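You operate a simulated robot arm through the tools that you are given. There is no shell and no other tool. Be economical: measure what you need, move in short steps, check, and stop when the job is done.

You are at the controls of a simulated two-armed robot. One attempt, no reset.

Task
Get the wash bowl ready and put the soup pan in to soak.
Fine: green plug in, warm water about up to the 12 L line, then two strokes of soap.

Only the result counts: the job must be done as asked and must still hold three seconds after the hand-in. Knocking over, shifting, dropping, spilling or breaking anything else fails it.

Robot
Two 7-joint arms with three-finger grippers on one trunk, on a base that drives. Base frame: it is fixed to the floor where the robot stands at the start and does not move with it; the origin is under the middle of the robot, x ahead of it, y to its left, z up; the surface under the hand at the start is at about z = 700. Readings come in mm, rad, newtons and seconds.
The left shoulder is at the start at [70, 146, 1177], the right one opposite. With the tool pointing down near the work surface each hand reaches from about 100 to 640 mm from the robot's upright axis, wherever it stands, measured 20 degrees to its own side. Places, roughly: drain of the wash bowl [700, -100, 700]; lever of the cold tap [700, -300, 900]; lever of the warm tap [900, 0, 900]; rinse bowl [500, -300, 800]; wash bowl [600, 100, 800]. Payload 2.2 kg a hand.
Tool frame (each hand has its own): the origin (TCP) lies between the finger pads and is the grasp point; the fingertips stand 28 mm ahead of it; z points along the fingers, y is the line along which they close. The gripper opens to 102 mm. The gripper's body begins 71 mm behind the TCP.
Orientation is that of the tool frame in the base frame, as [roll, pitch, yaw] about the fixed x, y, z axes, in that order (R = Rz(yaw) Ry(pitch) Rx(roll)). With the fingers straight down and closing along the base's y, the tool's x points along the base's -x, its y along +y and its z along -z.

Tools
- The arms move only by the tool send_rows. It takes "left_moves", "right_moves" or both (then of equal length, played together; a hand with none holds still); each is a list of rows, each a list of 7 numbers: the shift along the tool's x, y, z in mm, then the turn, a rotation vector about the tool's x, y, z in rad, then the gripper command, from -1 (fully open) to 1 (shut), values between in proportion. In form: [[tx, ty, tz, wx, wy, wz, gripper], ...]. A call has 1 to 8 rows; each row is the pose to reach, as a shift and turn from the pose commanded when the call began, along the tool's axes at that moment. Each row takes 0.2 s and may step no farther than 50 mm and 0.15 rad from the row before; otherwise, or with a gripper value out of range, the whole call is refused. Where a pose cannot be reached the arm comes as near as it can. A force on the tool above 90 N (or 10 N above the force at the start of the call, whichever is more), or a blocked arm, ends the call early, and 0.2 s more pass. Each finger halts on what it meets, pressing with about 21 N; the grip force reading is that of the motor and also rises with nothing between the fingers. The clock runs only during rows and for 0.2 s after the last one: add rows that repeat a pose to give the fingers time. It gives the time, the measured TCP pose, the force on the tool (base axes), the opening and the grip force at its end, in the units of the frame above (readings bear some noise), with the torque about the TCP (base axes, N m) and any sound that the robot's microphone picked up.
- Cameras (640 x 400 px; columns grow to the right, rows downward): "scene" is now at [139.4, 15.1, 1415.4]; the picture's right is [0.15, -0.99, 0.00], its down [-0.48, -0.07, -0.87] and it looks along [0.86, 0.13, -0.48] (base axes); focal length 214 px, centre (320, 200). "left" rides on the left gripper at [72, 38, -86] in its tool frame; the picture's right is [-0.47, 0.89, 0.00], its down [-0.60, -0.32, -0.73] and it looks along [-0.65, -0.34, 0.68] (tool axes); focal length 256 px, centre (320, 200). "right" rides on the right gripper at [69, 44, -86] in its tool frame; the picture's right is [-0.53, 0.85, 0.00], its down [-0.58, -0.36, -0.73] and it looks along [-0.62, -0.39, 0.68] (tool axes); focal length 256 px, centre (320, 200). There is no depth. A picture from a camera that has moved, and an enlarged one, comes with that camera's place and axes in the base frame and with its lens.
- snapshot(camera): a new picture of that camera. The clock stands still meanwhile.
- move_column(by): slides the trunk up (or, below 0, down) by that many mm; the arms and the scene camera ride with it, the base frame stays. It gives what a move gives, with no picture.
- roll_base(legs): drives the robot by 1 to 6 legs, each [ahead, left, turn to the left] in mm, mm and rad, along the robot's own axes; the way and the turn of a leg run together, so that a leg with both is an arc; at most 1500 mm and 3.142 rad a leg. The arms and the cameras ride along, it lands a little off, and it stops where it bumps. It gives what a move gives.
- head_to(pan, tilt): turns the head with the scene camera to pan (to the left, within 1.501 rad either way) and tilt (down, from -0.506 to 1.204), counted from straight ahead of the robot. It gives what a move gives.
- close_up(camera, box): a new picture of the part [left, top, right, bottom] of that camera's present view, enlarged. The clock stands still meanwhile.
- job_done(): hands the job in; it is judged then, once.

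Work in short steps. Places have to be worked out from the pictures, the camera data and where the tool is seen: move nearer, look again, correct. Check each grasp and each placing, and mend what went wrong. You have 120 turns and 88 pictures in all, those below and enlarged ones among them. Open the grippers and draw the arms clear of the work before you hand the job in, unless the task says otherwise; then end with one line.

The tools are called after ">>>" as a command line: name --argument value ..., lists and objects as JSON in quotes. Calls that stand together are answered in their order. send_rows: Moves the arms, as the interface text tells. Its arguments: {"type":"object","properties":{"left_moves":{"type":"array","items":{"type":"array","items":{"type":"number"}}},"right_moves":{"type":"array","items":{"type":"array","items":{"type":"number"}}}},"required":[]} The other tools are called the same way: move_column (by) slides the trunk up or down; roll_base (legs) drives the base; head_to (pan, tilt) turns the head that bears the scene camera; snapshot (camera) takes a picture; close_up (camera, box) takes an enlarged picture of a part of a camera's view; job_done () hands the job in.

At the start:

```text
clock: 0.0
left_tool_pos: [451.9, 232.5, 1310.3]
left_orientation: [-3.141, 0.0, -3.141]
left_force: [0.1, -0.4, -0.6]
left_torque: [0.0, 0.03, -0.02]
left_grip_width: 102.0
left_finger_force: 0.1
right_tool_pos: [380.5, -158.3, 1380.5]
right_orientation: [3.141, 0.001, -3.141]
right_force: [-0.5, 0.1, -0.1]
right_torque: [-0.03, -0.01, 0.0]
right_grip_width: 102.0
right_finger_force: 0.1
trunk travel left (down, up): [-714.0, 226.0]
robot x, y, heading: [2.3, 1.3, -0.001]
head pan, tilt: [0.155, 0.506]
```

scene: 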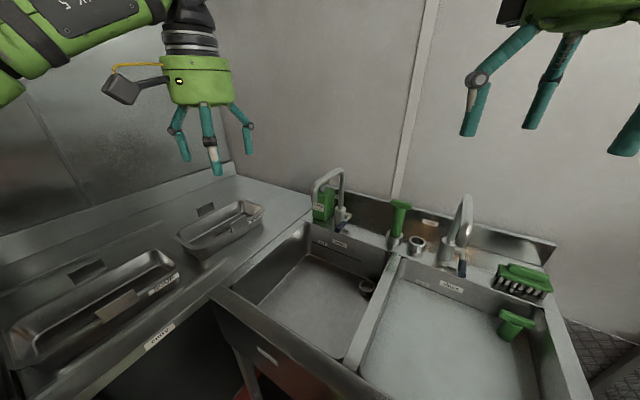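
right: 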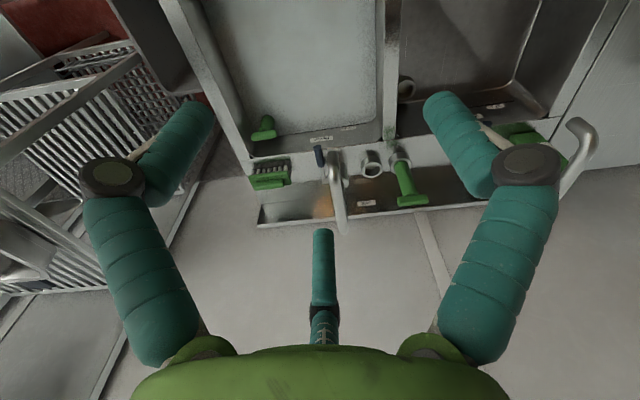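
left: 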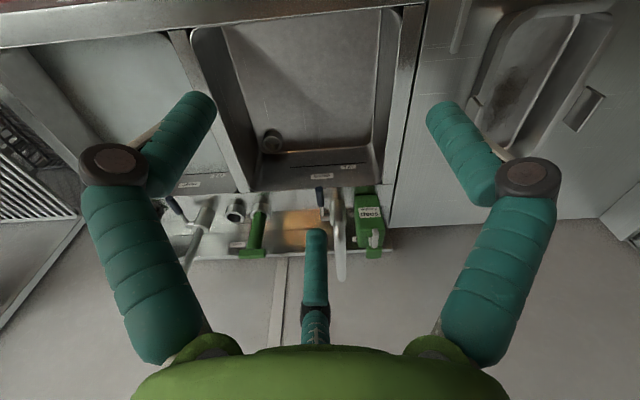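

The pictures show two bowls, two taps, a soap dispenser, pans on the left counter and some green tools. I look closer at the labels first.

>>> close_up --camera "scene" --box '[280, 160, 580, 348]'

>>> close_up --camera "scene" --box '[0, 180, 300, 368]'

>>> close_up --camera "left" --box '[140, 110, 420, 285]'

```text
2.13 times, centred on (430, 254) of scene
camera zoom: at [139.4, 15.1, 1415.4], right [0.15, -0.99, 0.0], down [-0.48, -0.07, -0.87], along [0.86, 0.13, -0.48], focal length 456 px, centre (86, 85)
```

zoom: 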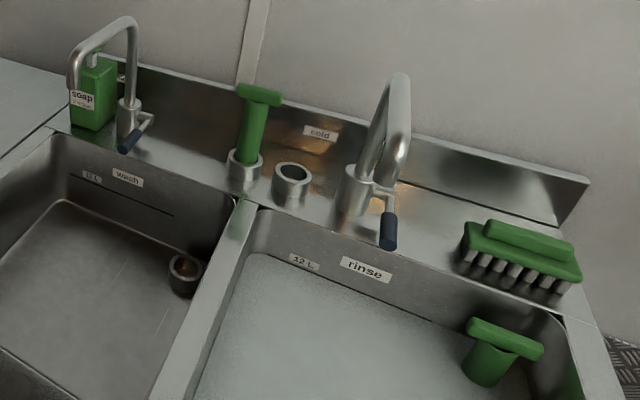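

```text
2.13 times, centred on (150, 274) of scene
camera zoom: at [139.4, 15.1, 1415.4], right [0.15, -0.99, 0.0], down [-0.48, -0.07, -0.87], along [0.86, 0.13, -0.48], focal length 456 px, centre (682, 43)
```

zoom: 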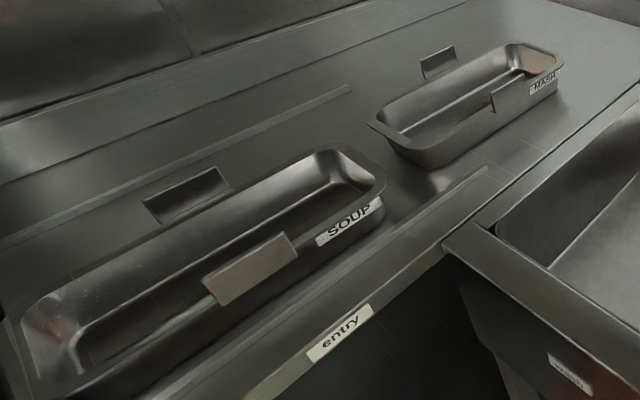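

```text
2.29 times, centred on (280, 198) of left
camera zoom: at [380.0, 268.7, 1396.0], right [0.46, 0.89, 0.0], down [0.6, -0.32, 0.73], along [0.65, -0.34, -0.68], focal length 585 px, centre (411, 206)
```

zoom: 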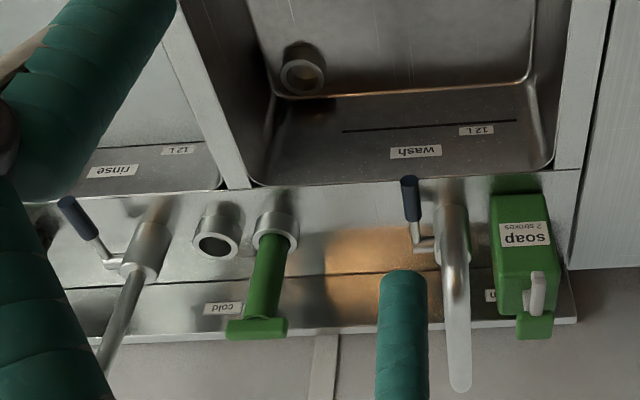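

The sink is turned about 0.36 rad to the right of my heading. I look further round with the head to see the front, the floor and the pan.

>>> head_to --pan -0.3 --tilt 0.9

>>> snapshot --camera "scene"

>>> head_to --pan 0.9 --tilt 0.8

>>> snapshot --camera "scene"

```text
clock: 0.9
left_tool_pos: [450.7, 230.1, 1311.9]
left_orientation: [-3.141, 0.0, -3.141]
left_force: [0.6, 0.1, 0.2]
left_torque: [-0.01, -0.03, 0.02]
left_grip_width: 101.8
left_finger_force: 0.0
right_tool_pos: [381.2, -158.0, 1379.7]
right_orientation: [3.14, -0.001, -3.14]
right_force: [0.0, -0.4, 0.4]
right_torque: [0.02, 0.0, 0.01]
right_grip_width: 102.2
right_finger_force: 0.0
trunk travel left (down, up): [-714.0, 226.0]
robot x, y, heading: [1.1, 0.6, -0.002]
head pan, tilt: [-0.3, 0.901]
```

```text
81 pictures are left
camera scene: at [121.7, -21.1, 1382.2], right [-0.29, -0.96, 0.0], down [-0.75, 0.23, -0.62], along [0.59, -0.18, -0.78], focal length 214 px, centre (320, 200)
```

scene: 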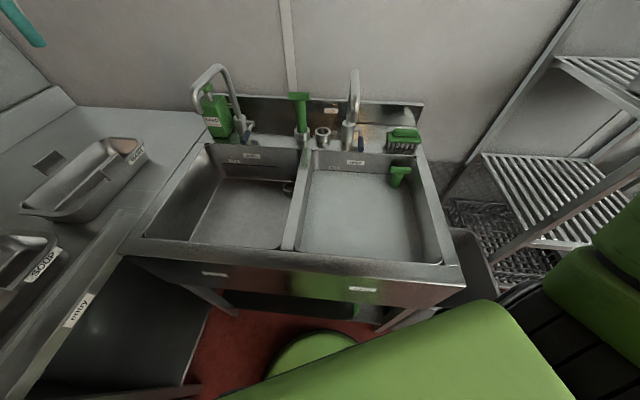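

```text
clock: 2.3
left_tool_pos: [450.6, 231.3, 1311.3]
left_orientation: [3.141, -0.001, 3.141]
left_force: [0.1, 1.1, 0.0]
left_torque: [0.01, -0.01, -0.01]
left_grip_width: 102.0
left_finger_force: 0.0
right_tool_pos: [382.4, -157.5, 1380.2]
right_orientation: [3.139, 0.0, -3.141]
right_force: [0.0, 0.3, 0.0]
right_torque: [0.0, 0.01, -0.01]
right_grip_width: 102.1
right_finger_force: 0.1
trunk travel left (down, up): [-714.0, 226.0]
robot x, y, heading: [1.4, 1.4, 0.002]
head pan, tilt: [0.901, 0.799]
```

```text
80 pictures are left
camera scene: at [99.8, 64.3, 1390.0], right [0.78, -0.62, 0.0], down [-0.45, -0.56, -0.7], along [0.43, 0.55, -0.72], focal length 214 px, centre (320, 200)
```

scene: 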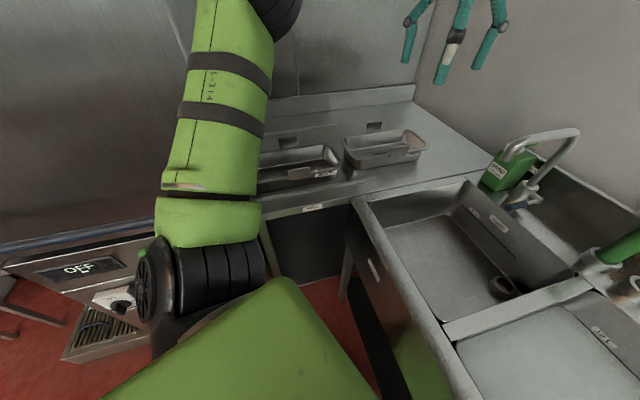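

The sink is aligned at heading ≈ -0.35, its front edge about 328 mm ahead of my axis, drain at lateral ~180, counter edge to the left at ~550. I turn to face the sink and slide left.

>>> roll_base --legs '[[0, 0, -0.35], [0, 170, 0]]'

>>> head_to --pan 0.0 --tilt 1.0

>>> snapshot --camera "scene"

```text
clock: 4.8
left_tool_pos: [559.5, 213.0, 1313.1]
left_orientation: [3.137, -0.001, 2.788]
left_force: [-1.4, -1.1, 0.7]
left_torque: [0.0, -0.02, 0.0]
left_grip_width: 102.0
left_finger_force: 0.1
right_tool_pos: [359.7, -126.4, 1379.6]
right_orientation: [3.136, 0.0, 2.786]
right_force: [-0.6, -0.9, 0.0]
right_torque: [0.04, -0.05, 0.03]
right_grip_width: 102.0
right_finger_force: 0.0
trunk travel left (down, up): [-714.0, 226.0]
robot x, y, heading: [56.9, 156.2, -0.348]
head pan, tilt: [0.901, 0.799]
```

```text
clock: 6.0
left_tool_pos: [561.5, 215.9, 1311.5]
left_orientation: [-3.14, 0.0, 2.786]
left_force: [-1.0, -0.6, -0.1]
left_torque: [-0.01, 0.0, 0.01]
left_grip_width: 101.9
left_finger_force: 0.0
right_tool_pos: [361.7, -123.6, 1380.7]
right_orientation: [3.138, 0.0, 2.786]
right_force: [0.0, 0.5, -0.6]
right_torque: [-0.04, -0.01, 0.01]
right_grip_width: 101.8
right_finger_force: 0.1
trunk travel left (down, up): [-714.0, 226.0]
robot x, y, heading: [58.0, 155.6, -0.352]
head pan, tilt: [0.0, 1.0]
```

```text
79 pictures are left
camera scene: at [169.8, 116.2, 1374.9], right [-0.35, -0.94, 0.0], down [-0.79, 0.29, -0.54], along [0.51, -0.19, -0.84], focal length 214 px, centre (320, 200)
```

scene: 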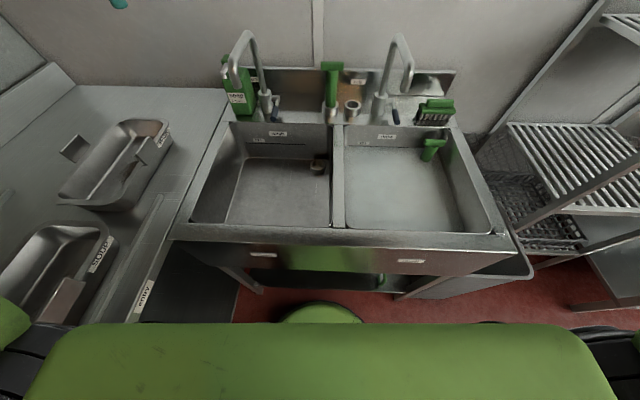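

Now squared to the sink. I zoom in on the back ledge, and on the space below the sink to see how far the base may drive.

>>> close_up --camera "scene" --box '[200, 20, 480, 195]'

>>> close_up --camera "scene" --box '[170, 220, 430, 380]'

>>> snapshot --camera "left"

```text
2.29 times, centred on (340, 108) of scene
camera zoom: at [169.8, 116.2, 1374.9], right [-0.35, -0.94, 0.0], down [-0.79, 0.29, -0.54], along [0.51, -0.19, -0.84], focal length 490 px, centre (274, 411)
```

zoom: 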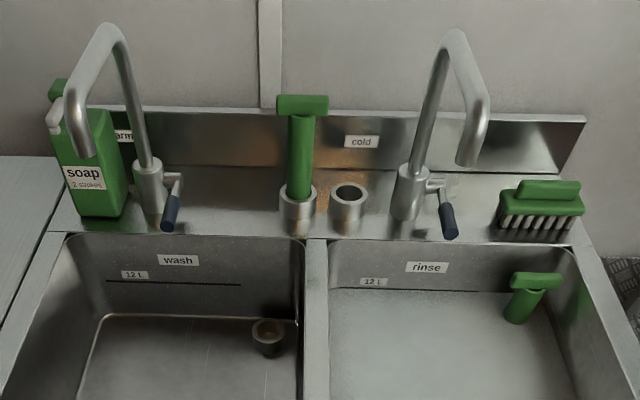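

```text
2.46 times, centred on (300, 300) of scene
camera zoom: at [169.8, 116.2, 1374.9], right [-0.35, -0.94, 0.0], down [-0.79, 0.29, -0.54], along [0.51, -0.19, -0.84], focal length 528 px, centre (369, -46)
```

zoom: 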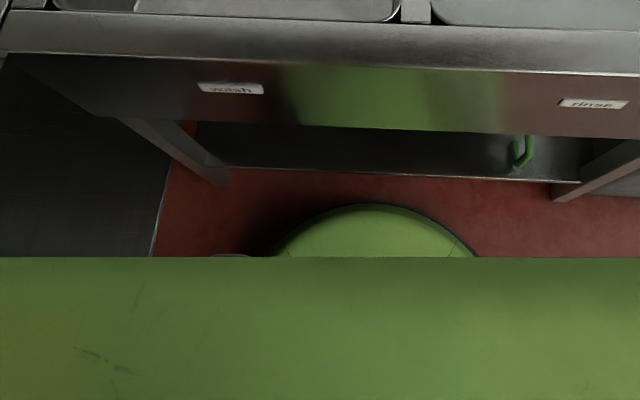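

```text
76 pictures are left
camera left: at [507.5, 276.4, 1396.2], right [0.74, 0.67, 0.0], down [0.46, -0.51, 0.73], along [0.49, -0.54, -0.68], focal length 256 px, centre (320, 200)
```

left: 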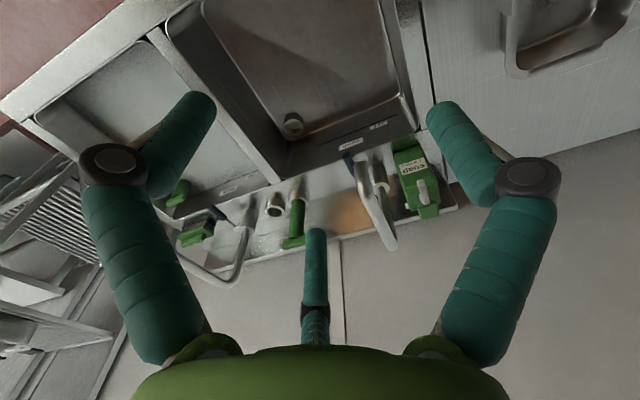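

Triangulating both views in sink-aligned axes (n toward wall, m to the left): plug T-bar top at n≈815, m≈129, z≈1047; drain n≈700, m≈180; warm lever tip n≈752, m≈318, z≈928. I creep slightly ahead and start the right hand tilting forward towards the plug stem.

>>> roll_base --legs '[[25, 0, 0]]'

>>> send_rows --right_moves '[[-30, 10, 20, 0, -0.14, 0, -1], [-60, 25, 50, 0, -0.28, 0, -1], [-90, 40, 80, 0, -0.42, 0, -1], [-120, 55, 110, 0, -0.56, 0, -1], [-150, 70, 140, 0, -0.7, 0, -1], [-180, 85, 170, 0, -0.84, 0, -1], [-210, 100, 200, 0, -0.96, 0, -1], [-210, 100, 200, 0, -0.96, 0, -1]]'

>>> snapshot --camera "right"

>>> snapshot --camera "scene"

```text
clock: 6.9
left_tool_pos: [578.9, 209.4, 1314.4]
left_orientation: [3.141, 0.006, 2.785]
left_force: [-1.4, 0.2, 0.2]
left_torque: [-0.02, -0.03, -0.03]
left_grip_width: 101.6
left_finger_force: 0.1
right_tool_pos: [378.5, -128.9, 1381.7]
right_orientation: [3.139, 0.006, 2.785]
right_force: [0.1, -0.2, -0.2]
right_torque: [-0.06, -0.1, -0.04]
right_grip_width: 102.0
right_finger_force: 0.0
trunk travel left (down, up): [-714.0, 226.0]
robot x, y, heading: [84.9, 148.7, -0.358]
head pan, tilt: [0.0, 1.0]
```

```text
clock: 8.7
left_tool_pos: [583.6, 207.6, 1313.6]
left_orientation: [-3.141, 0.003, 2.787]
left_force: [0.1, -0.2, 0.5]
left_torque: [-0.01, -0.03, -0.02]
left_grip_width: 102.0
left_finger_force: 0.1
right_tool_pos: [616.9, -111.0, 1177.1]
right_orientation: [3.137, 0.962, 2.782]
right_force: [-0.4, -0.3, 0.6]
right_torque: [0.01, -0.02, -0.02]
right_grip_width: 101.9
right_finger_force: 0.1
trunk travel left (down, up): [-714.0, 226.0]
robot x, y, heading: [82.1, 144.2, -0.355]
head pan, tilt: [0.0, 1.0]
```

```text
75 pictures are left
camera right: at [527.9, -31.5, 1170.0], right [0.58, 0.69, 0.44], down [-0.38, -0.25, 0.89], along [0.72, -0.68, 0.12], focal length 256 px, centre (320, 200)
```

right: 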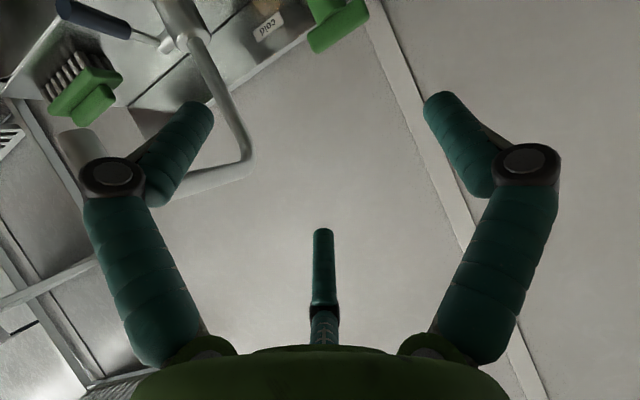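

```text
74 pictures are left
camera scene: at [191.8, 108.2, 1375.0], right [-0.35, -0.94, 0.0], down [-0.79, 0.29, -0.54], along [0.51, -0.19, -0.84], focal length 214 px, centre (320, 200)
```

scene: 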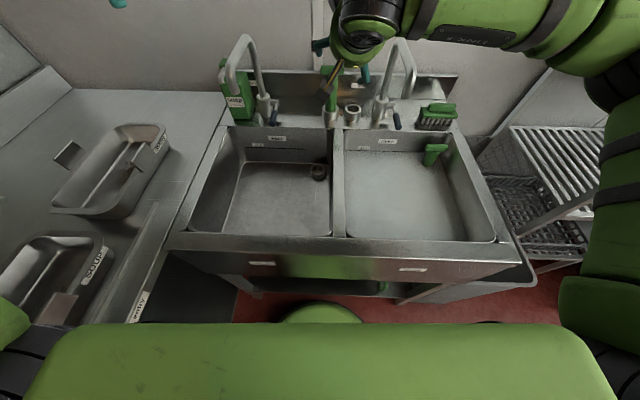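

Right TCP reads n≈617, m≈107, z≈1177; the right camera confirms the bar at n≈819, m≈128. I advance to a pre-grasp point 100 mm short of the stem, then look.

>>> send_rows --right_moves '[[11, 6, 43, 0, 0, 0, -1], [22, 12, 86, 0, 0, 0, -1], [33, 18, 129, 0, 0, 0, -1], [46, 22, 170, 0, 0, 0, -1], [46, 22, 170, 0, 0, 0, -1]]'

>>> close_up --camera "scene" --box '[250, 40, 410, 140]'

>>> snapshot --camera "right"

```text
clock: 9.9
left_tool_pos: [583.4, 208.0, 1312.2]
left_orientation: [3.14, 0.002, 2.786]
left_force: [-0.3, 0.5, 0.3]
left_torque: [-0.05, 0.0, -0.02]
left_grip_width: 102.1
left_finger_force: 0.0
right_tool_pos: [730.0, -130.1, 1045.7]
right_orientation: [3.139, 0.962, 2.782]
right_force: [0.1, 0.1, -0.1]
right_torque: [-0.01, -0.04, -0.01]
right_grip_width: 101.8
right_finger_force: 0.0
trunk travel left (down, up): [-714.0, 226.0]
robot x, y, heading: [78.6, 143.7, -0.354]
head pan, tilt: [0.0, 1.0]
```

```text
4.00 times, centred on (330, 90) of scene
camera zoom: at [192.0, 108.1, 1375.0], right [-0.35, -0.94, 0.0], down [-0.79, 0.29, -0.54], along [0.51, -0.19, -0.84], focal length 858 px, centre (280, 640)
```

zoom: 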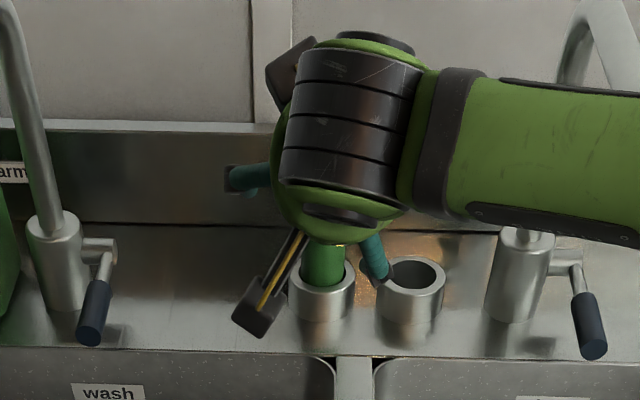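

```text
72 pictures are left
camera right: at [641.5, -51.3, 1037.1], right [0.58, 0.69, 0.44], down [-0.38, -0.25, 0.89], along [0.72, -0.68, 0.12], focal length 256 px, centre (320, 200)
```

right: 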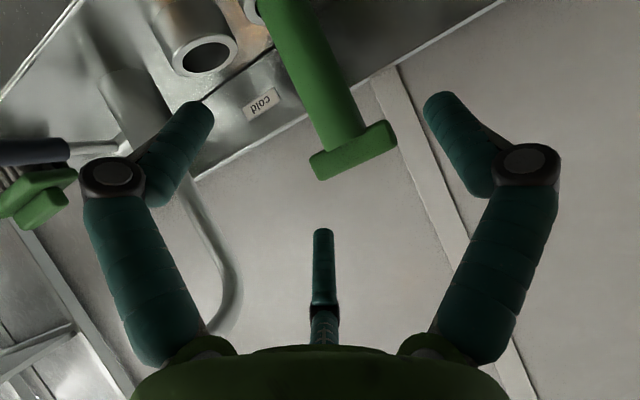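

TCP is at n≈730, m≈128, z≈1046, in line with the stem. I go 108 mm in along the fingers and close on the stem.

>>> send_rows --right_moves '[[1, 0, 36, 0, 0, 0, -1], [2, 1, 72, 0, 0, 0, -1], [2, 1, 108, 0, 0, 0, -1], [2, 1, 108, 0, 0, 0, 1], [2, 1, 108, 0, 0, 0, 1], [2, 1, 108, 0, 0, 0, 1]]'

>>> snapshot --camera "right"

```text
clock: 11.3
left_tool_pos: [585.4, 210.0, 1311.5]
left_orientation: [-3.14, 0.003, 2.785]
left_force: [-0.1, 0.8, -1.0]
left_torque: [0.02, 0.02, 0.02]
left_grip_width: 102.0
left_finger_force: 0.2
right_tool_pos: [813.2, -154.1, 982.8]
right_orientation: [3.134, 0.962, 2.785]
right_force: [2.6, 6.7, 2.5]
right_torque: [0.58, -0.32, 0.03]
right_grip_width: 43.6
right_finger_force: 21.7
trunk travel left (down, up): [-714.0, 226.0]
robot x, y, heading: [82.3, 146.9, -0.357]
head pan, tilt: [0.0, 1.0]
```

```text
71 pictures are left
camera right: at [723.6, -75.8, 975.6], right [0.58, 0.69, 0.44], down [-0.38, -0.25, 0.89], along [0.72, -0.68, 0.12], focal length 256 px, centre (320, 200)
```

right: 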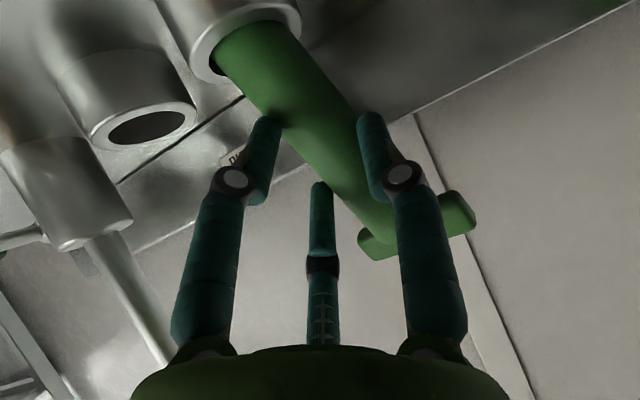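

The grip holds at 43.6 mm with 21.7 N. I lift straight up 120 mm and check.

>>> send_rows --right_moves '[[-16, 0, -11.5, 0, 0, 0, 1], [-33, 0, -23, 0, 0, 0, 1], [-49, 0, -34.5, 0, 0, 0, 1], [-66, 0, -46, 0, 0, 0, 1], [-82, 0, -57, 0, 0, 0, 1], [-98, 0, -69, 0, 0, 0, 1], [-98, 0, -69, 0, 0, 0, 1]]'

>>> snapshot --camera "scene"

>>> snapshot --camera "right"

>>> snapshot --camera "left"

```text
clock: 12.9
left_tool_pos: [584.7, 206.1, 1311.4]
left_orientation: [-3.141, 0.001, 2.785]
left_force: [1.2, -0.6, -0.1]
left_torque: [0.0, 0.02, 0.01]
left_grip_width: 101.9
left_finger_force: 0.1
right_tool_pos: [812.7, -157.3, 1103.5]
right_orientation: [3.138, 0.962, 2.781]
right_force: [-0.3, -0.5, -1.4]
right_torque: [0.02, 0.06, -0.02]
right_grip_width: 41.4
right_finger_force: 20.3
trunk travel left (down, up): [-714.0, 226.0]
robot x, y, heading: [82.4, 151.2, -0.355]
head pan, tilt: [0.0, 1.0]
```

```text
70 pictures are left
camera scene: at [193.4, 107.7, 1374.8], right [-0.35, -0.94, 0.0], down [-0.79, 0.29, -0.54], along [0.51, -0.19, -0.84], focal length 214 px, centre (320, 200)
```

scene: 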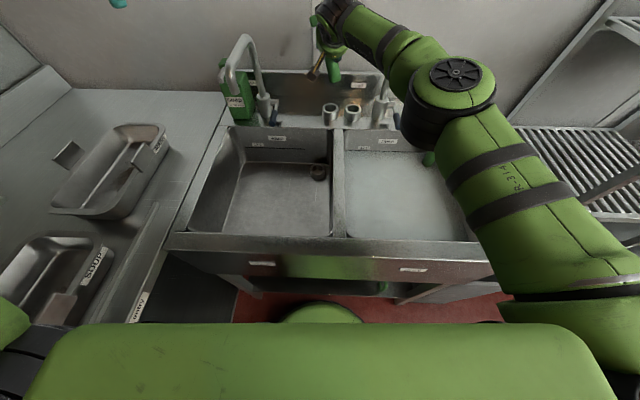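

```text
69 pictures are left
camera right: at [724.4, -78.4, 1095.9], right [0.58, 0.68, 0.44], down [-0.38, -0.25, 0.89], along [0.72, -0.68, 0.11], focal length 256 px, centre (320, 200)
```

right: 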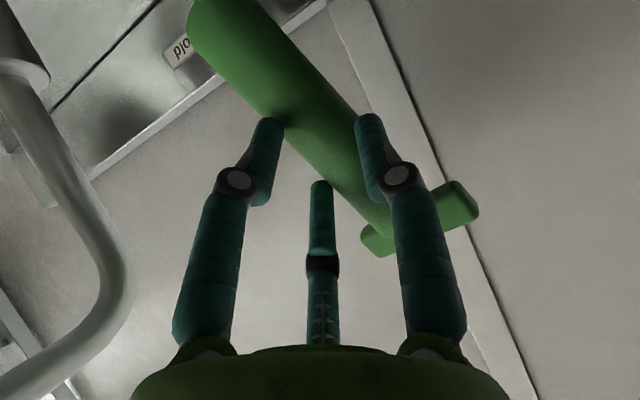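

```text
68 pictures are left
camera left: at [530.9, 267.9, 1396.3], right [0.74, 0.67, 0.0], down [0.46, -0.51, 0.73], along [0.49, -0.54, -0.68], focal length 256 px, centre (320, 200)
```

left: 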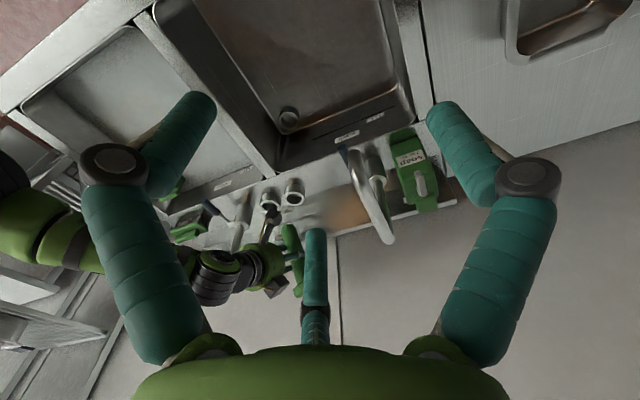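

Plug lifted; its bottom is ~79 mm below the TCP. I take close-ups of the drain from scene and left to fix its place.

>>> close_up --camera "scene" --box '[280, 145, 360, 195]'

>>> close_up --camera "left" --box '[240, 80, 352, 150]'

```text
8.00 times, centred on (320, 170) of scene
camera zoom: at [193.4, 107.7, 1374.8], right [-0.35, -0.94, 0.0], down [-0.79, 0.29, -0.54], along [0.51, -0.19, -0.84], focal length 1716 px, centre (320, 440)
```

zoom: 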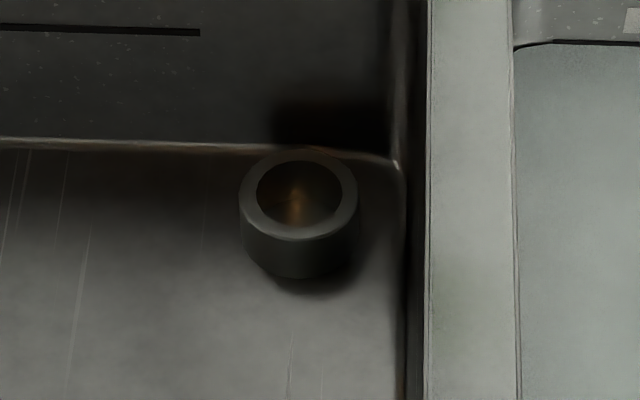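

```text
5.71 times, centred on (296, 115) of left
camera zoom: at [530.9, 267.9, 1396.3], right [0.74, 0.67, 0.0], down [0.46, -0.51, 0.73], along [0.49, -0.54, -0.68], focal length 1463 px, centre (457, 686)
```

zoom: 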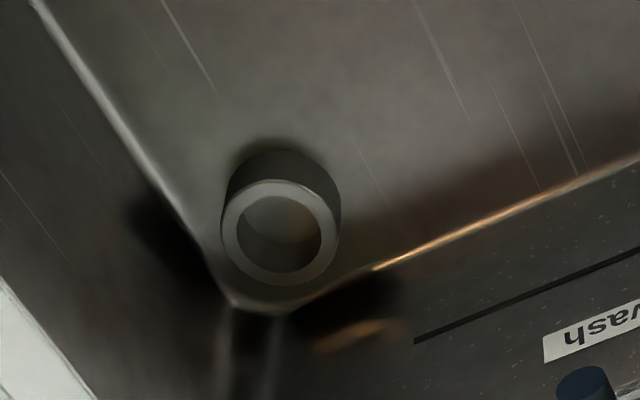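

Drain ring top ≈ n 705, m 175, z 724, hole ~43 mm. For a precise relative move, I measure the plug's now-empty stand in the same way.

>>> close_up --camera "scene" --box '[290, 85, 370, 135]'

>>> close_up --camera "left" --box '[240, 160, 352, 230]'

```text
8.00 times, centred on (330, 110) of scene
camera zoom: at [193.4, 107.7, 1374.8], right [-0.35, -0.94, 0.0], down [-0.79, 0.29, -0.54], along [0.51, -0.19, -0.84], focal length 1716 px, centre (240, 920)
```

zoom: 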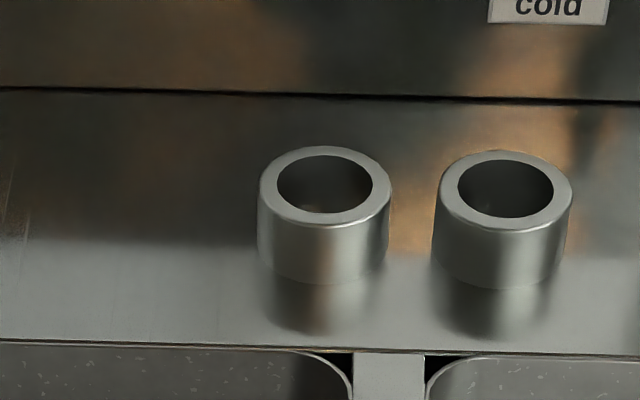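

```text
5.71 times, centred on (296, 195) of left
camera zoom: at [530.9, 267.9, 1396.3], right [0.74, 0.67, 0.0], down [0.46, -0.51, 0.73], along [0.49, -0.54, -0.68], focal length 1463 px, centre (457, 229)
```

zoom: 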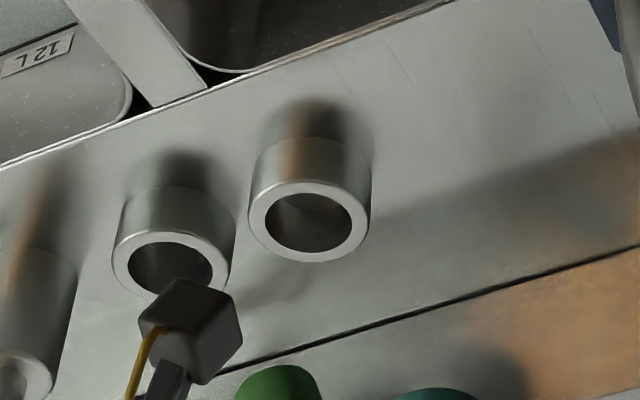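

The stand reads n≈835, m≈126, while the right camera suggests the plug may be leaning in the grip. I check it enlarged in the scene and left views.

>>> close_up --camera "scene" --box '[280, 0, 408, 80]'

>>> close_up --camera "left" --box '[210, 200, 338, 280]'

```text
5.00 times, centred on (344, 40) of scene
camera zoom: at [193.4, 107.7, 1374.8], right [-0.35, -0.94, 0.0], down [-0.79, 0.29, -0.54], along [0.51, -0.19, -0.84], focal length 1072 px, centre (200, 1000)
```

zoom: 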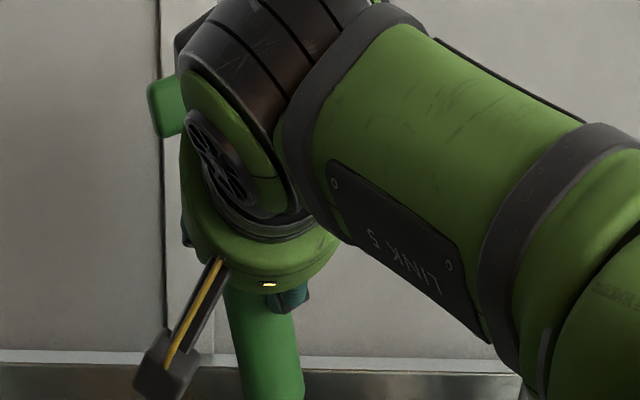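

```text
5.00 times, centred on (274, 240) of left
camera zoom: at [530.9, 267.9, 1396.3], right [0.74, 0.67, 0.0], down [0.46, -0.51, 0.73], along [0.49, -0.54, -0.68], focal length 1280 px, centre (550, 0)
```

zoom: 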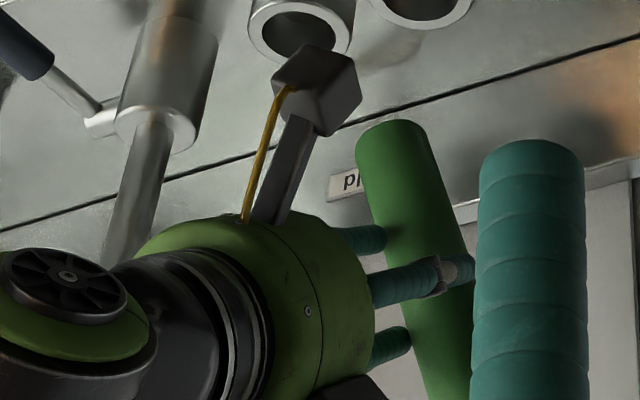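

The plug leans ~13° because I gripped it about 7 mm off-centre. I set it back in its stand by the reverse move, open, and shift the hand to be centred (m −7, n +11).

>>> send_rows --right_moves '[[16, 0, 11.5, 0, 0, 0, 1], [33, 0, 23, 0, 0, 0, 1], [49, 0, 34.5, 0, 0, 0, 1], [66, 0, 46, 0, 0, 0, 1], [82, 0, 57, 0, 0, 0, 1], [97, 0, 68, 0, 0, 0, 1], [97, 0, 68, 0, 0, 0, 1]]'

>>> snapshot --camera "right"

```text
clock: 14.5
left_tool_pos: [585.3, 206.5, 1311.7]
left_orientation: [-3.14, 0.0, 2.784]
left_force: [0.1, -0.2, -0.1]
left_torque: [0.01, 0.0, -0.04]
left_grip_width: 101.8
left_finger_force: 0.0
right_tool_pos: [813.4, -161.4, 980.5]
right_orientation: [3.139, 0.957, 2.782]
right_force: [0.5, -0.3, -0.6]
right_torque: [-0.02, -0.04, -0.01]
right_grip_width: 2.4
right_finger_force: 20.6
trunk travel left (down, up): [-714.0, 226.0]
robot x, y, heading: [80.0, 147.1, -0.353]
head pan, tilt: [0.0, 1.0]
```

```text
61 pictures are left
camera right: at [725.2, -82.3, 974.5], right [0.58, 0.68, 0.44], down [-0.38, -0.25, 0.89], along [0.72, -0.69, 0.11], focal length 256 px, centre (320, 200)
```

right: 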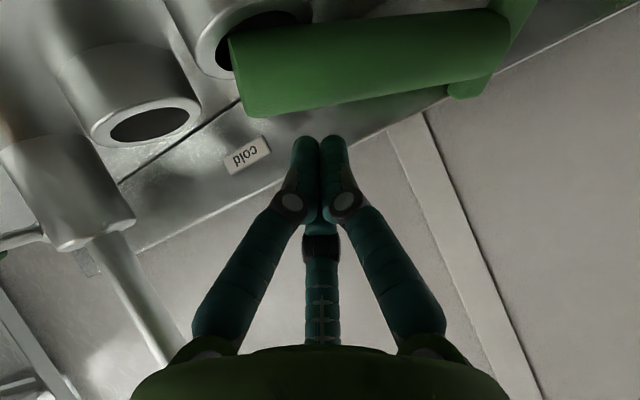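

The plug slipped out and tipped sideways. I look at where it rests before moving.

>>> close_up --camera "scene" --box '[230, 40, 390, 140]'

>>> close_up --camera "left" --box '[230, 150, 390, 250]'

```text
4.00 times, centred on (310, 90) of scene
camera zoom: at [194.6, 105.8, 1374.6], right [-0.35, -0.94, 0.0], down [-0.79, 0.29, -0.54], along [0.51, -0.19, -0.84], focal length 858 px, centre (360, 640)
```

zoom: 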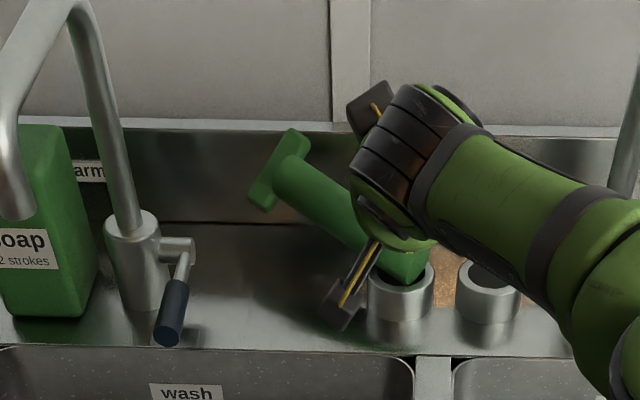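

```text
4.00 times, centred on (310, 200) of left
camera zoom: at [532.3, 265.8, 1395.8], right [0.74, 0.67, 0.0], down [0.46, -0.51, 0.73], along [0.49, -0.54, -0.68], focal length 1024 px, centre (360, 200)
```

zoom: 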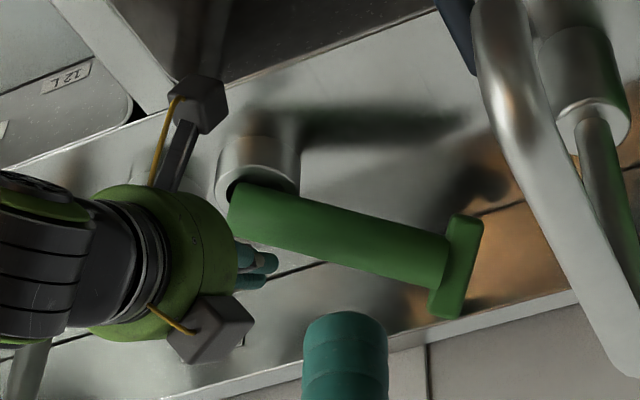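

The plug leans ~49° with its foot at the ring; I can't tell if it is at rest. I hold for one row and look again.

>>> send_rows --right_moves '[[0, 0, 0, 0, 0, 0, 1]]'

>>> close_up --camera "scene" --box '[230, 40, 390, 140]'

```text
clock: 14.9
left_tool_pos: [584.8, 207.2, 1311.9]
left_orientation: [3.14, 0.0, 2.785]
left_force: [0.2, -0.7, 0.1]
left_torque: [-0.01, 0.0, 0.0]
left_grip_width: 102.3
left_finger_force: 0.0
right_tool_pos: [813.6, -159.2, 983.1]
right_orientation: [3.138, 0.96, 2.783]
right_force: [0.2, 0.3, 0.1]
right_torque: [0.02, -0.01, -0.02]
right_grip_width: 2.0
right_finger_force: 21.1
trunk travel left (down, up): [-714.0, 226.0]
robot x, y, heading: [81.8, 148.0, -0.359]
head pan, tilt: [0.0, 1.0]
```

```text
4.00 times, centred on (310, 90) of scene
camera zoom: at [193.5, 107.7, 1374.8], right [-0.35, -0.94, 0.0], down [-0.79, 0.29, -0.54], along [0.51, -0.19, -0.84], focal length 858 px, centre (360, 640)
```

zoom: 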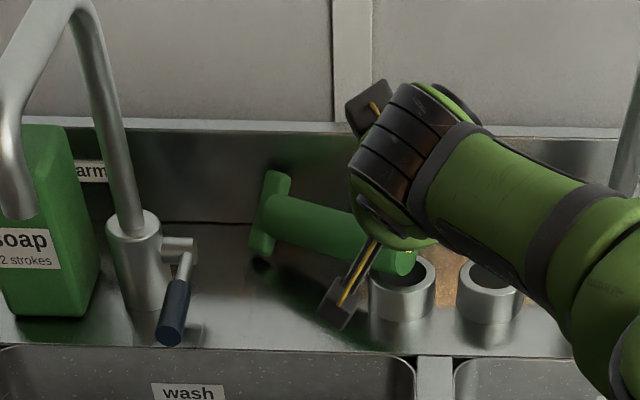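

It was still tipping over slowly. I hold another second so it settles.

>>> send_rows --right_moves '[[0, 0, 0, 0, 0, 0, 1], [0, 0, 0, 0, 0, 0, 1], [0, 0, 0, 0, 0, 0, 1], [0, 0, 0, 0, 0, 0, 1], [0, 0, 0, 0, 0, 0, 1]]'

>>> close_up --camera "scene" --box '[230, 40, 390, 140]'

>>> close_up --camera "left" --box '[230, 150, 390, 250]'

```text
clock: 16.1
left_tool_pos: [583.5, 206.5, 1311.1]
left_orientation: [-3.141, 0.003, 2.786]
left_force: [-0.2, 0.7, -0.8]
left_torque: [0.0, -0.04, 0.03]
left_grip_width: 101.9
left_finger_force: 0.1
right_tool_pos: [812.1, -159.1, 984.2]
right_orientation: [3.137, 0.963, 2.783]
right_force: [-0.4, -1.0, 0.4]
right_torque: [-0.01, 0.0, 0.01]
right_grip_width: 2.1
right_finger_force: 21.2
trunk travel left (down, up): [-714.0, 226.0]
robot x, y, heading: [80.6, 150.8, -0.352]
head pan, tilt: [0.0, 1.0]
```

```text
4.00 times, centred on (310, 90) of scene
camera zoom: at [193.1, 107.9, 1374.9], right [-0.35, -0.94, 0.0], down [-0.79, 0.29, -0.54], along [0.51, -0.19, -0.84], focal length 858 px, centre (360, 640)
```

zoom: 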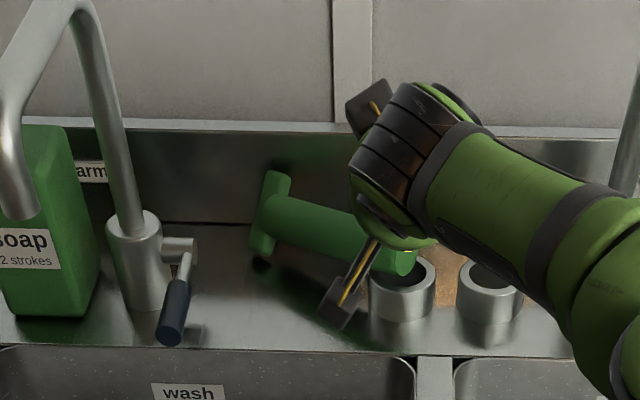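

```text
4.00 times, centred on (310, 200) of left
camera zoom: at [530.6, 268.2, 1396.4], right [0.74, 0.67, 0.0], down [0.46, -0.51, 0.73], along [0.49, -0.54, -0.68], focal length 1024 px, centre (360, 200)
```

zoom: 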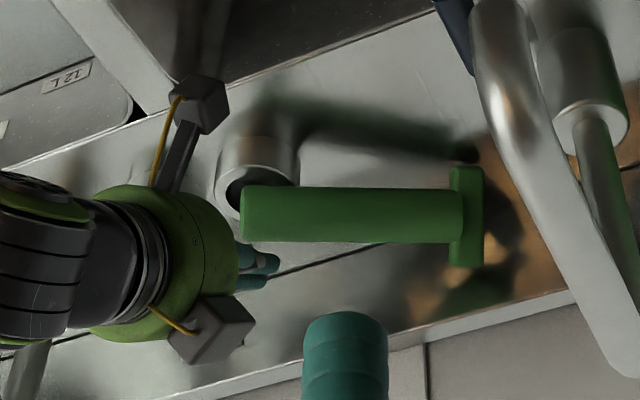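

The plug has come to rest lying on the deck: foot on its stand ring (n≈819, m≈130, z≈932), T toward the left rear with the bar on end. I back the right hand out along its fingers, shift the base left, and look again.

>>> send_rows --right_moves '[[0, 0, -40, 0, 0, 0, 1], [-5, -5, -80, 0, 0, 0, 1], [-20, -10, -120, 0, 0, 0, 1], [-40, -20, -160, 0, 0, 0, 1], [-60, -20, -190, 0, 0, 0, -1], [-60, -20, -190, 0, 0, 0, -1], [-60, -20, -190, 0, 0, 0, -1]]'

>>> roll_base --legs '[[0, 90, 0]]'

>>> close_up --camera "scene" --box '[290, 40, 450, 140]'

>>> close_up --camera "left" --box '[160, 150, 320, 250]'

>>> snapshot --camera "right"

```text
clock: 17.7
left_tool_pos: [585.4, 206.0, 1311.9]
left_orientation: [3.141, 0.002, 2.786]
left_force: [0.5, 0.1, -0.4]
left_torque: [-0.05, -0.01, -0.02]
left_grip_width: 101.8
left_finger_force: 0.0
right_tool_pos: [692.1, -136.1, 1143.3]
right_orientation: [3.137, 0.961, 2.782]
right_force: [-0.7, -0.3, 0.2]
right_torque: [0.01, 0.0, 0.03]
right_grip_width: 102.0
right_finger_force: 0.0
trunk travel left (down, up): [-714.0, 226.0]
robot x, y, heading: [85.1, 146.8, -0.357]
head pan, tilt: [0.0, 1.0]
```

```text
clock: 18.8
left_tool_pos: [614.5, 287.6, 1312.0]
left_orientation: [3.14, 0.002, 2.785]
left_force: [0.1, 0.9, -0.1]
left_torque: [0.02, 0.01, -0.01]
left_grip_width: 101.8
left_finger_force: 0.0
right_tool_pos: [723.0, -55.7, 1143.0]
right_orientation: [3.135, 0.962, 2.779]
right_force: [-0.4, 0.4, 0.2]
right_torque: [0.0, 0.02, 0.0]
right_grip_width: 102.0
right_finger_force: 0.0
trunk travel left (down, up): [-714.0, 226.0]
robot x, y, heading: [110.6, 233.5, -0.353]
head pan, tilt: [0.0, 1.0]
```

```text
4.00 times, centred on (370, 90) of scene
camera zoom: at [222.8, 188.3, 1374.9], right [-0.35, -0.94, 0.0], down [-0.79, 0.29, -0.54], along [0.51, -0.19, -0.84], focal length 858 px, centre (120, 640)
```

zoom: 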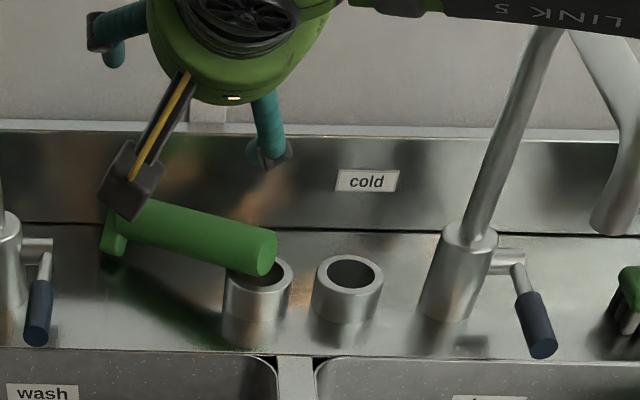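

```text
4.00 times, centred on (240, 200) of left
camera zoom: at [560.2, 348.1, 1397.1], right [0.74, 0.67, 0.0], down [0.45, -0.51, 0.73], along [0.49, -0.54, -0.68], focal length 1024 px, centre (640, 200)
```

zoom: 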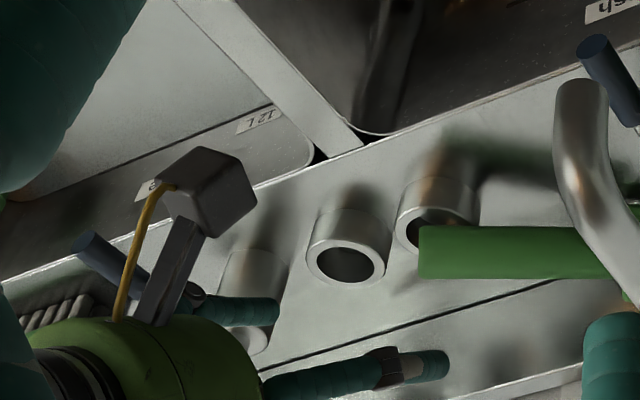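

```text
53 pictures are left
camera right: at [633.8, 23.8, 1135.2], right [0.58, 0.68, 0.44], down [-0.38, -0.25, 0.89], along [0.72, -0.69, 0.11], focal length 256 px, centre (320, 200)
```

right: 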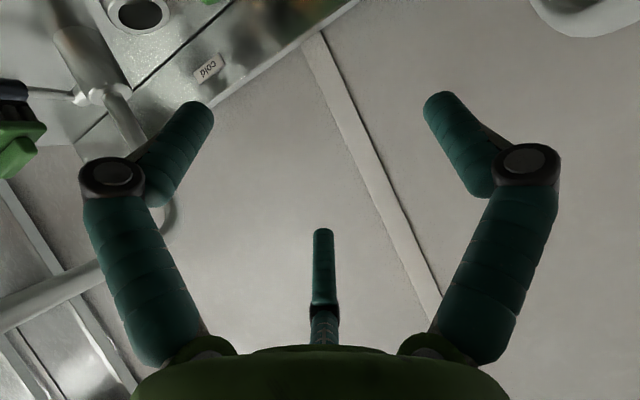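

The plug is ~160 mm long, lying with direction (0.61, 0.78, −0.2) from foot to T. Plan: grip the stem ~50 mm from the foot with fingers closing roughly vertically, carry it out over the bowl and hand it to the left hand. First I roll the right hand about −1.4 rad.

>>> send_rows --right_moves '[[6, 0, 1, 0.029, 0.0161, -0.139, -1], [12, 0, 2, 0.058, 0.0322, -0.278, -1], [18, 0, 3, 0.087, 0.0483, -0.417, -1], [24, 0, 3, 0.116, 0.0644, -0.556, -1], [30, 0, 3, 0.145, 0.0805, -0.695, -1], [36, 0, 3, 0.174, 0.0966, -0.834, -0.5], [44, 0, 5, 0.203, 0.1127, -0.973, -0.22], [44, 0, 5, 0.203, 0.1127, -0.973, -0.22]]'

>>> send_rows --right_moves '[[0, 0, 0, 0.029, 0.016, -0.139, -0.22], [0, 0, 0, 0.058, 0.032, -0.278, -0.22], [0, 0, 0, 0.087, 0.048, -0.417, -0.22], [0, 0, 0, 0.087, 0.048, -0.417, -0.22]]'

>>> snapshot --camera "scene"

>>> snapshot --camera "right"

```text
clock: 20.6
left_tool_pos: [614.1, 290.4, 1311.7]
left_orientation: [3.14, 0.003, 2.786]
left_force: [-0.1, 0.2, 0.1]
left_torque: [-0.01, 0.03, -0.04]
left_grip_width: 102.1
left_finger_force: 0.0
right_tool_pos: [703.0, -45.9, 1103.8]
right_orientation: [-2.214, 0.359, -2.457]
right_force: [0.1, -0.1, -0.2]
right_torque: [-0.05, 0.02, 0.02]
right_grip_width: 62.1
right_finger_force: 0.0
trunk travel left (down, up): [-714.0, 226.0]
robot x, y, heading: [114.0, 231.4, -0.357]
head pan, tilt: [0.0, 1.0]
```

```text
clock: 21.6
left_tool_pos: [614.4, 290.1, 1312.4]
left_orientation: [-3.14, 0.003, 2.786]
left_force: [-0.8, -0.4, 0.4]
left_torque: [0.02, -0.02, -0.01]
left_grip_width: 102.2
left_finger_force: 0.0
right_tool_pos: [702.7, -45.8, 1103.7]
right_orientation: [-2.091, -0.015, -2.264]
right_force: [0.4, -0.5, 1.1]
right_torque: [0.01, -0.01, -0.02]
right_grip_width: 62.3
right_finger_force: 0.1
trunk travel left (down, up): [-714.0, 226.0]
robot x, y, heading: [114.1, 232.8, -0.357]
head pan, tilt: [0.0, 1.0]
```

```text
52 pictures are left
camera scene: at [223.8, 191.1, 1374.9], right [-0.35, -0.94, 0.0], down [-0.79, 0.29, -0.54], along [0.51, -0.19, -0.84], focal length 214 px, centre (320, 200)
```

scene: 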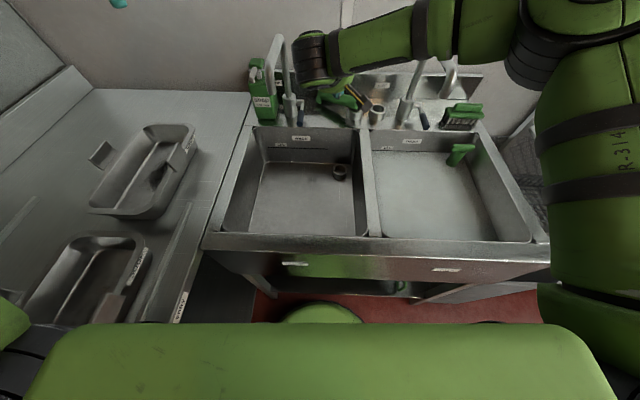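

```text
51 pictures are left
camera right: at [584.6, -37.3, 1109.8], right [0.01, 0.67, -0.74], down [0.03, 0.74, 0.67], along [1.0, -0.03, -0.01], focal length 256 px, centre (320, 200)
```

right: 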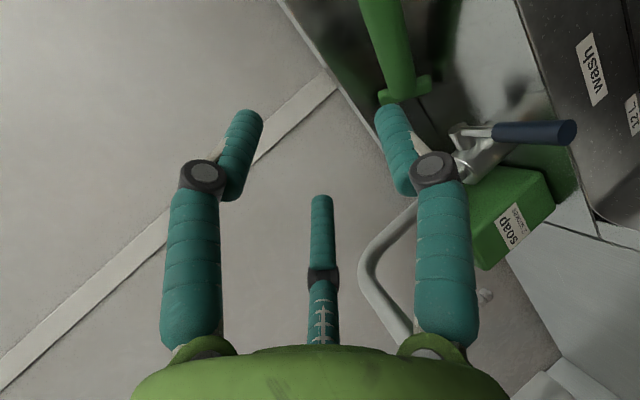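

The roll worked and the view confirms the plug's lie (bar ≈ n 920, m 254). I move to a pre-grasp 80 mm back from the stem point (851, 170, 929).

>>> send_rows --right_moves '[[-9, 16, 40, 0, 0, 0, -0.22], [-18, 31, 79, 0, 0, 0, -0.22], [-27, 47, 119, 0, 0, 0, -0.22], [-35, 63, 158, 0, 0, 0, -0.22], [-35, 63, 158, 0, 0, 0, -0.22]]'

>>> snapshot --camera "right"

>>> close_up --camera "scene" --box '[270, 60, 414, 150]'

```text
clock: 22.8
left_tool_pos: [613.1, 290.5, 1311.3]
left_orientation: [3.142, 0.002, 2.786]
left_force: [-0.3, -0.8, 0.1]
left_torque: [-0.03, -0.05, 0.03]
left_grip_width: 101.9
left_finger_force: 0.0
right_tool_pos: [800.2, -83.8, 977.9]
right_orientation: [-2.093, -0.014, -2.264]
right_force: [-0.1, -0.7, 0.9]
right_torque: [0.03, 0.0, 0.01]
right_grip_width: 62.1
right_finger_force: 0.0
right hand out of reach, approached as far as the arm can: row 4, 5
trunk travel left (down, up): [-714.0, 226.0]
robot x, y, heading: [107.7, 229.2, -0.361]
head pan, tilt: [0.0, 1.0]
```

```text
50 pictures are left
camera right: at [681.5, -76.3, 984.3], right [0.01, 0.67, -0.74], down [0.03, 0.74, 0.67], along [1.0, -0.03, -0.01], focal length 256 px, centre (320, 200)
```

right: 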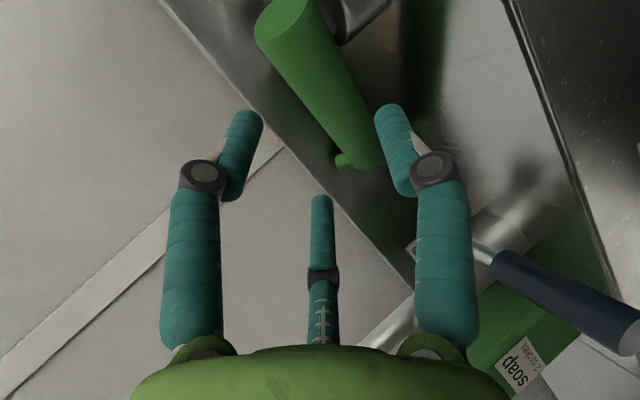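

```text
4.44 times, centred on (342, 105) of scene
camera zoom: at [222.6, 191.2, 1375.0], right [-0.35, -0.94, 0.0], down [-0.79, 0.29, -0.54], along [0.51, -0.19, -0.84], focal length 953 px, centre (222, 622)
```

zoom: 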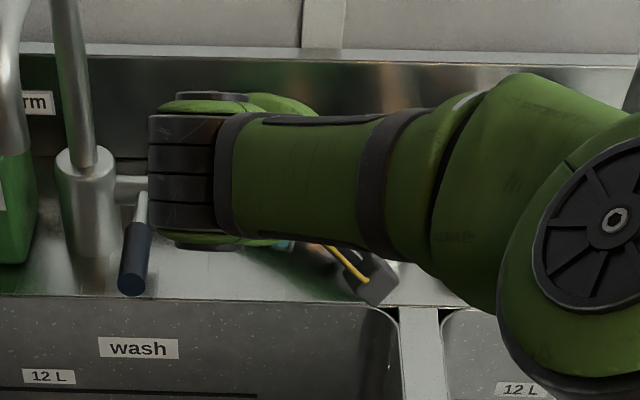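

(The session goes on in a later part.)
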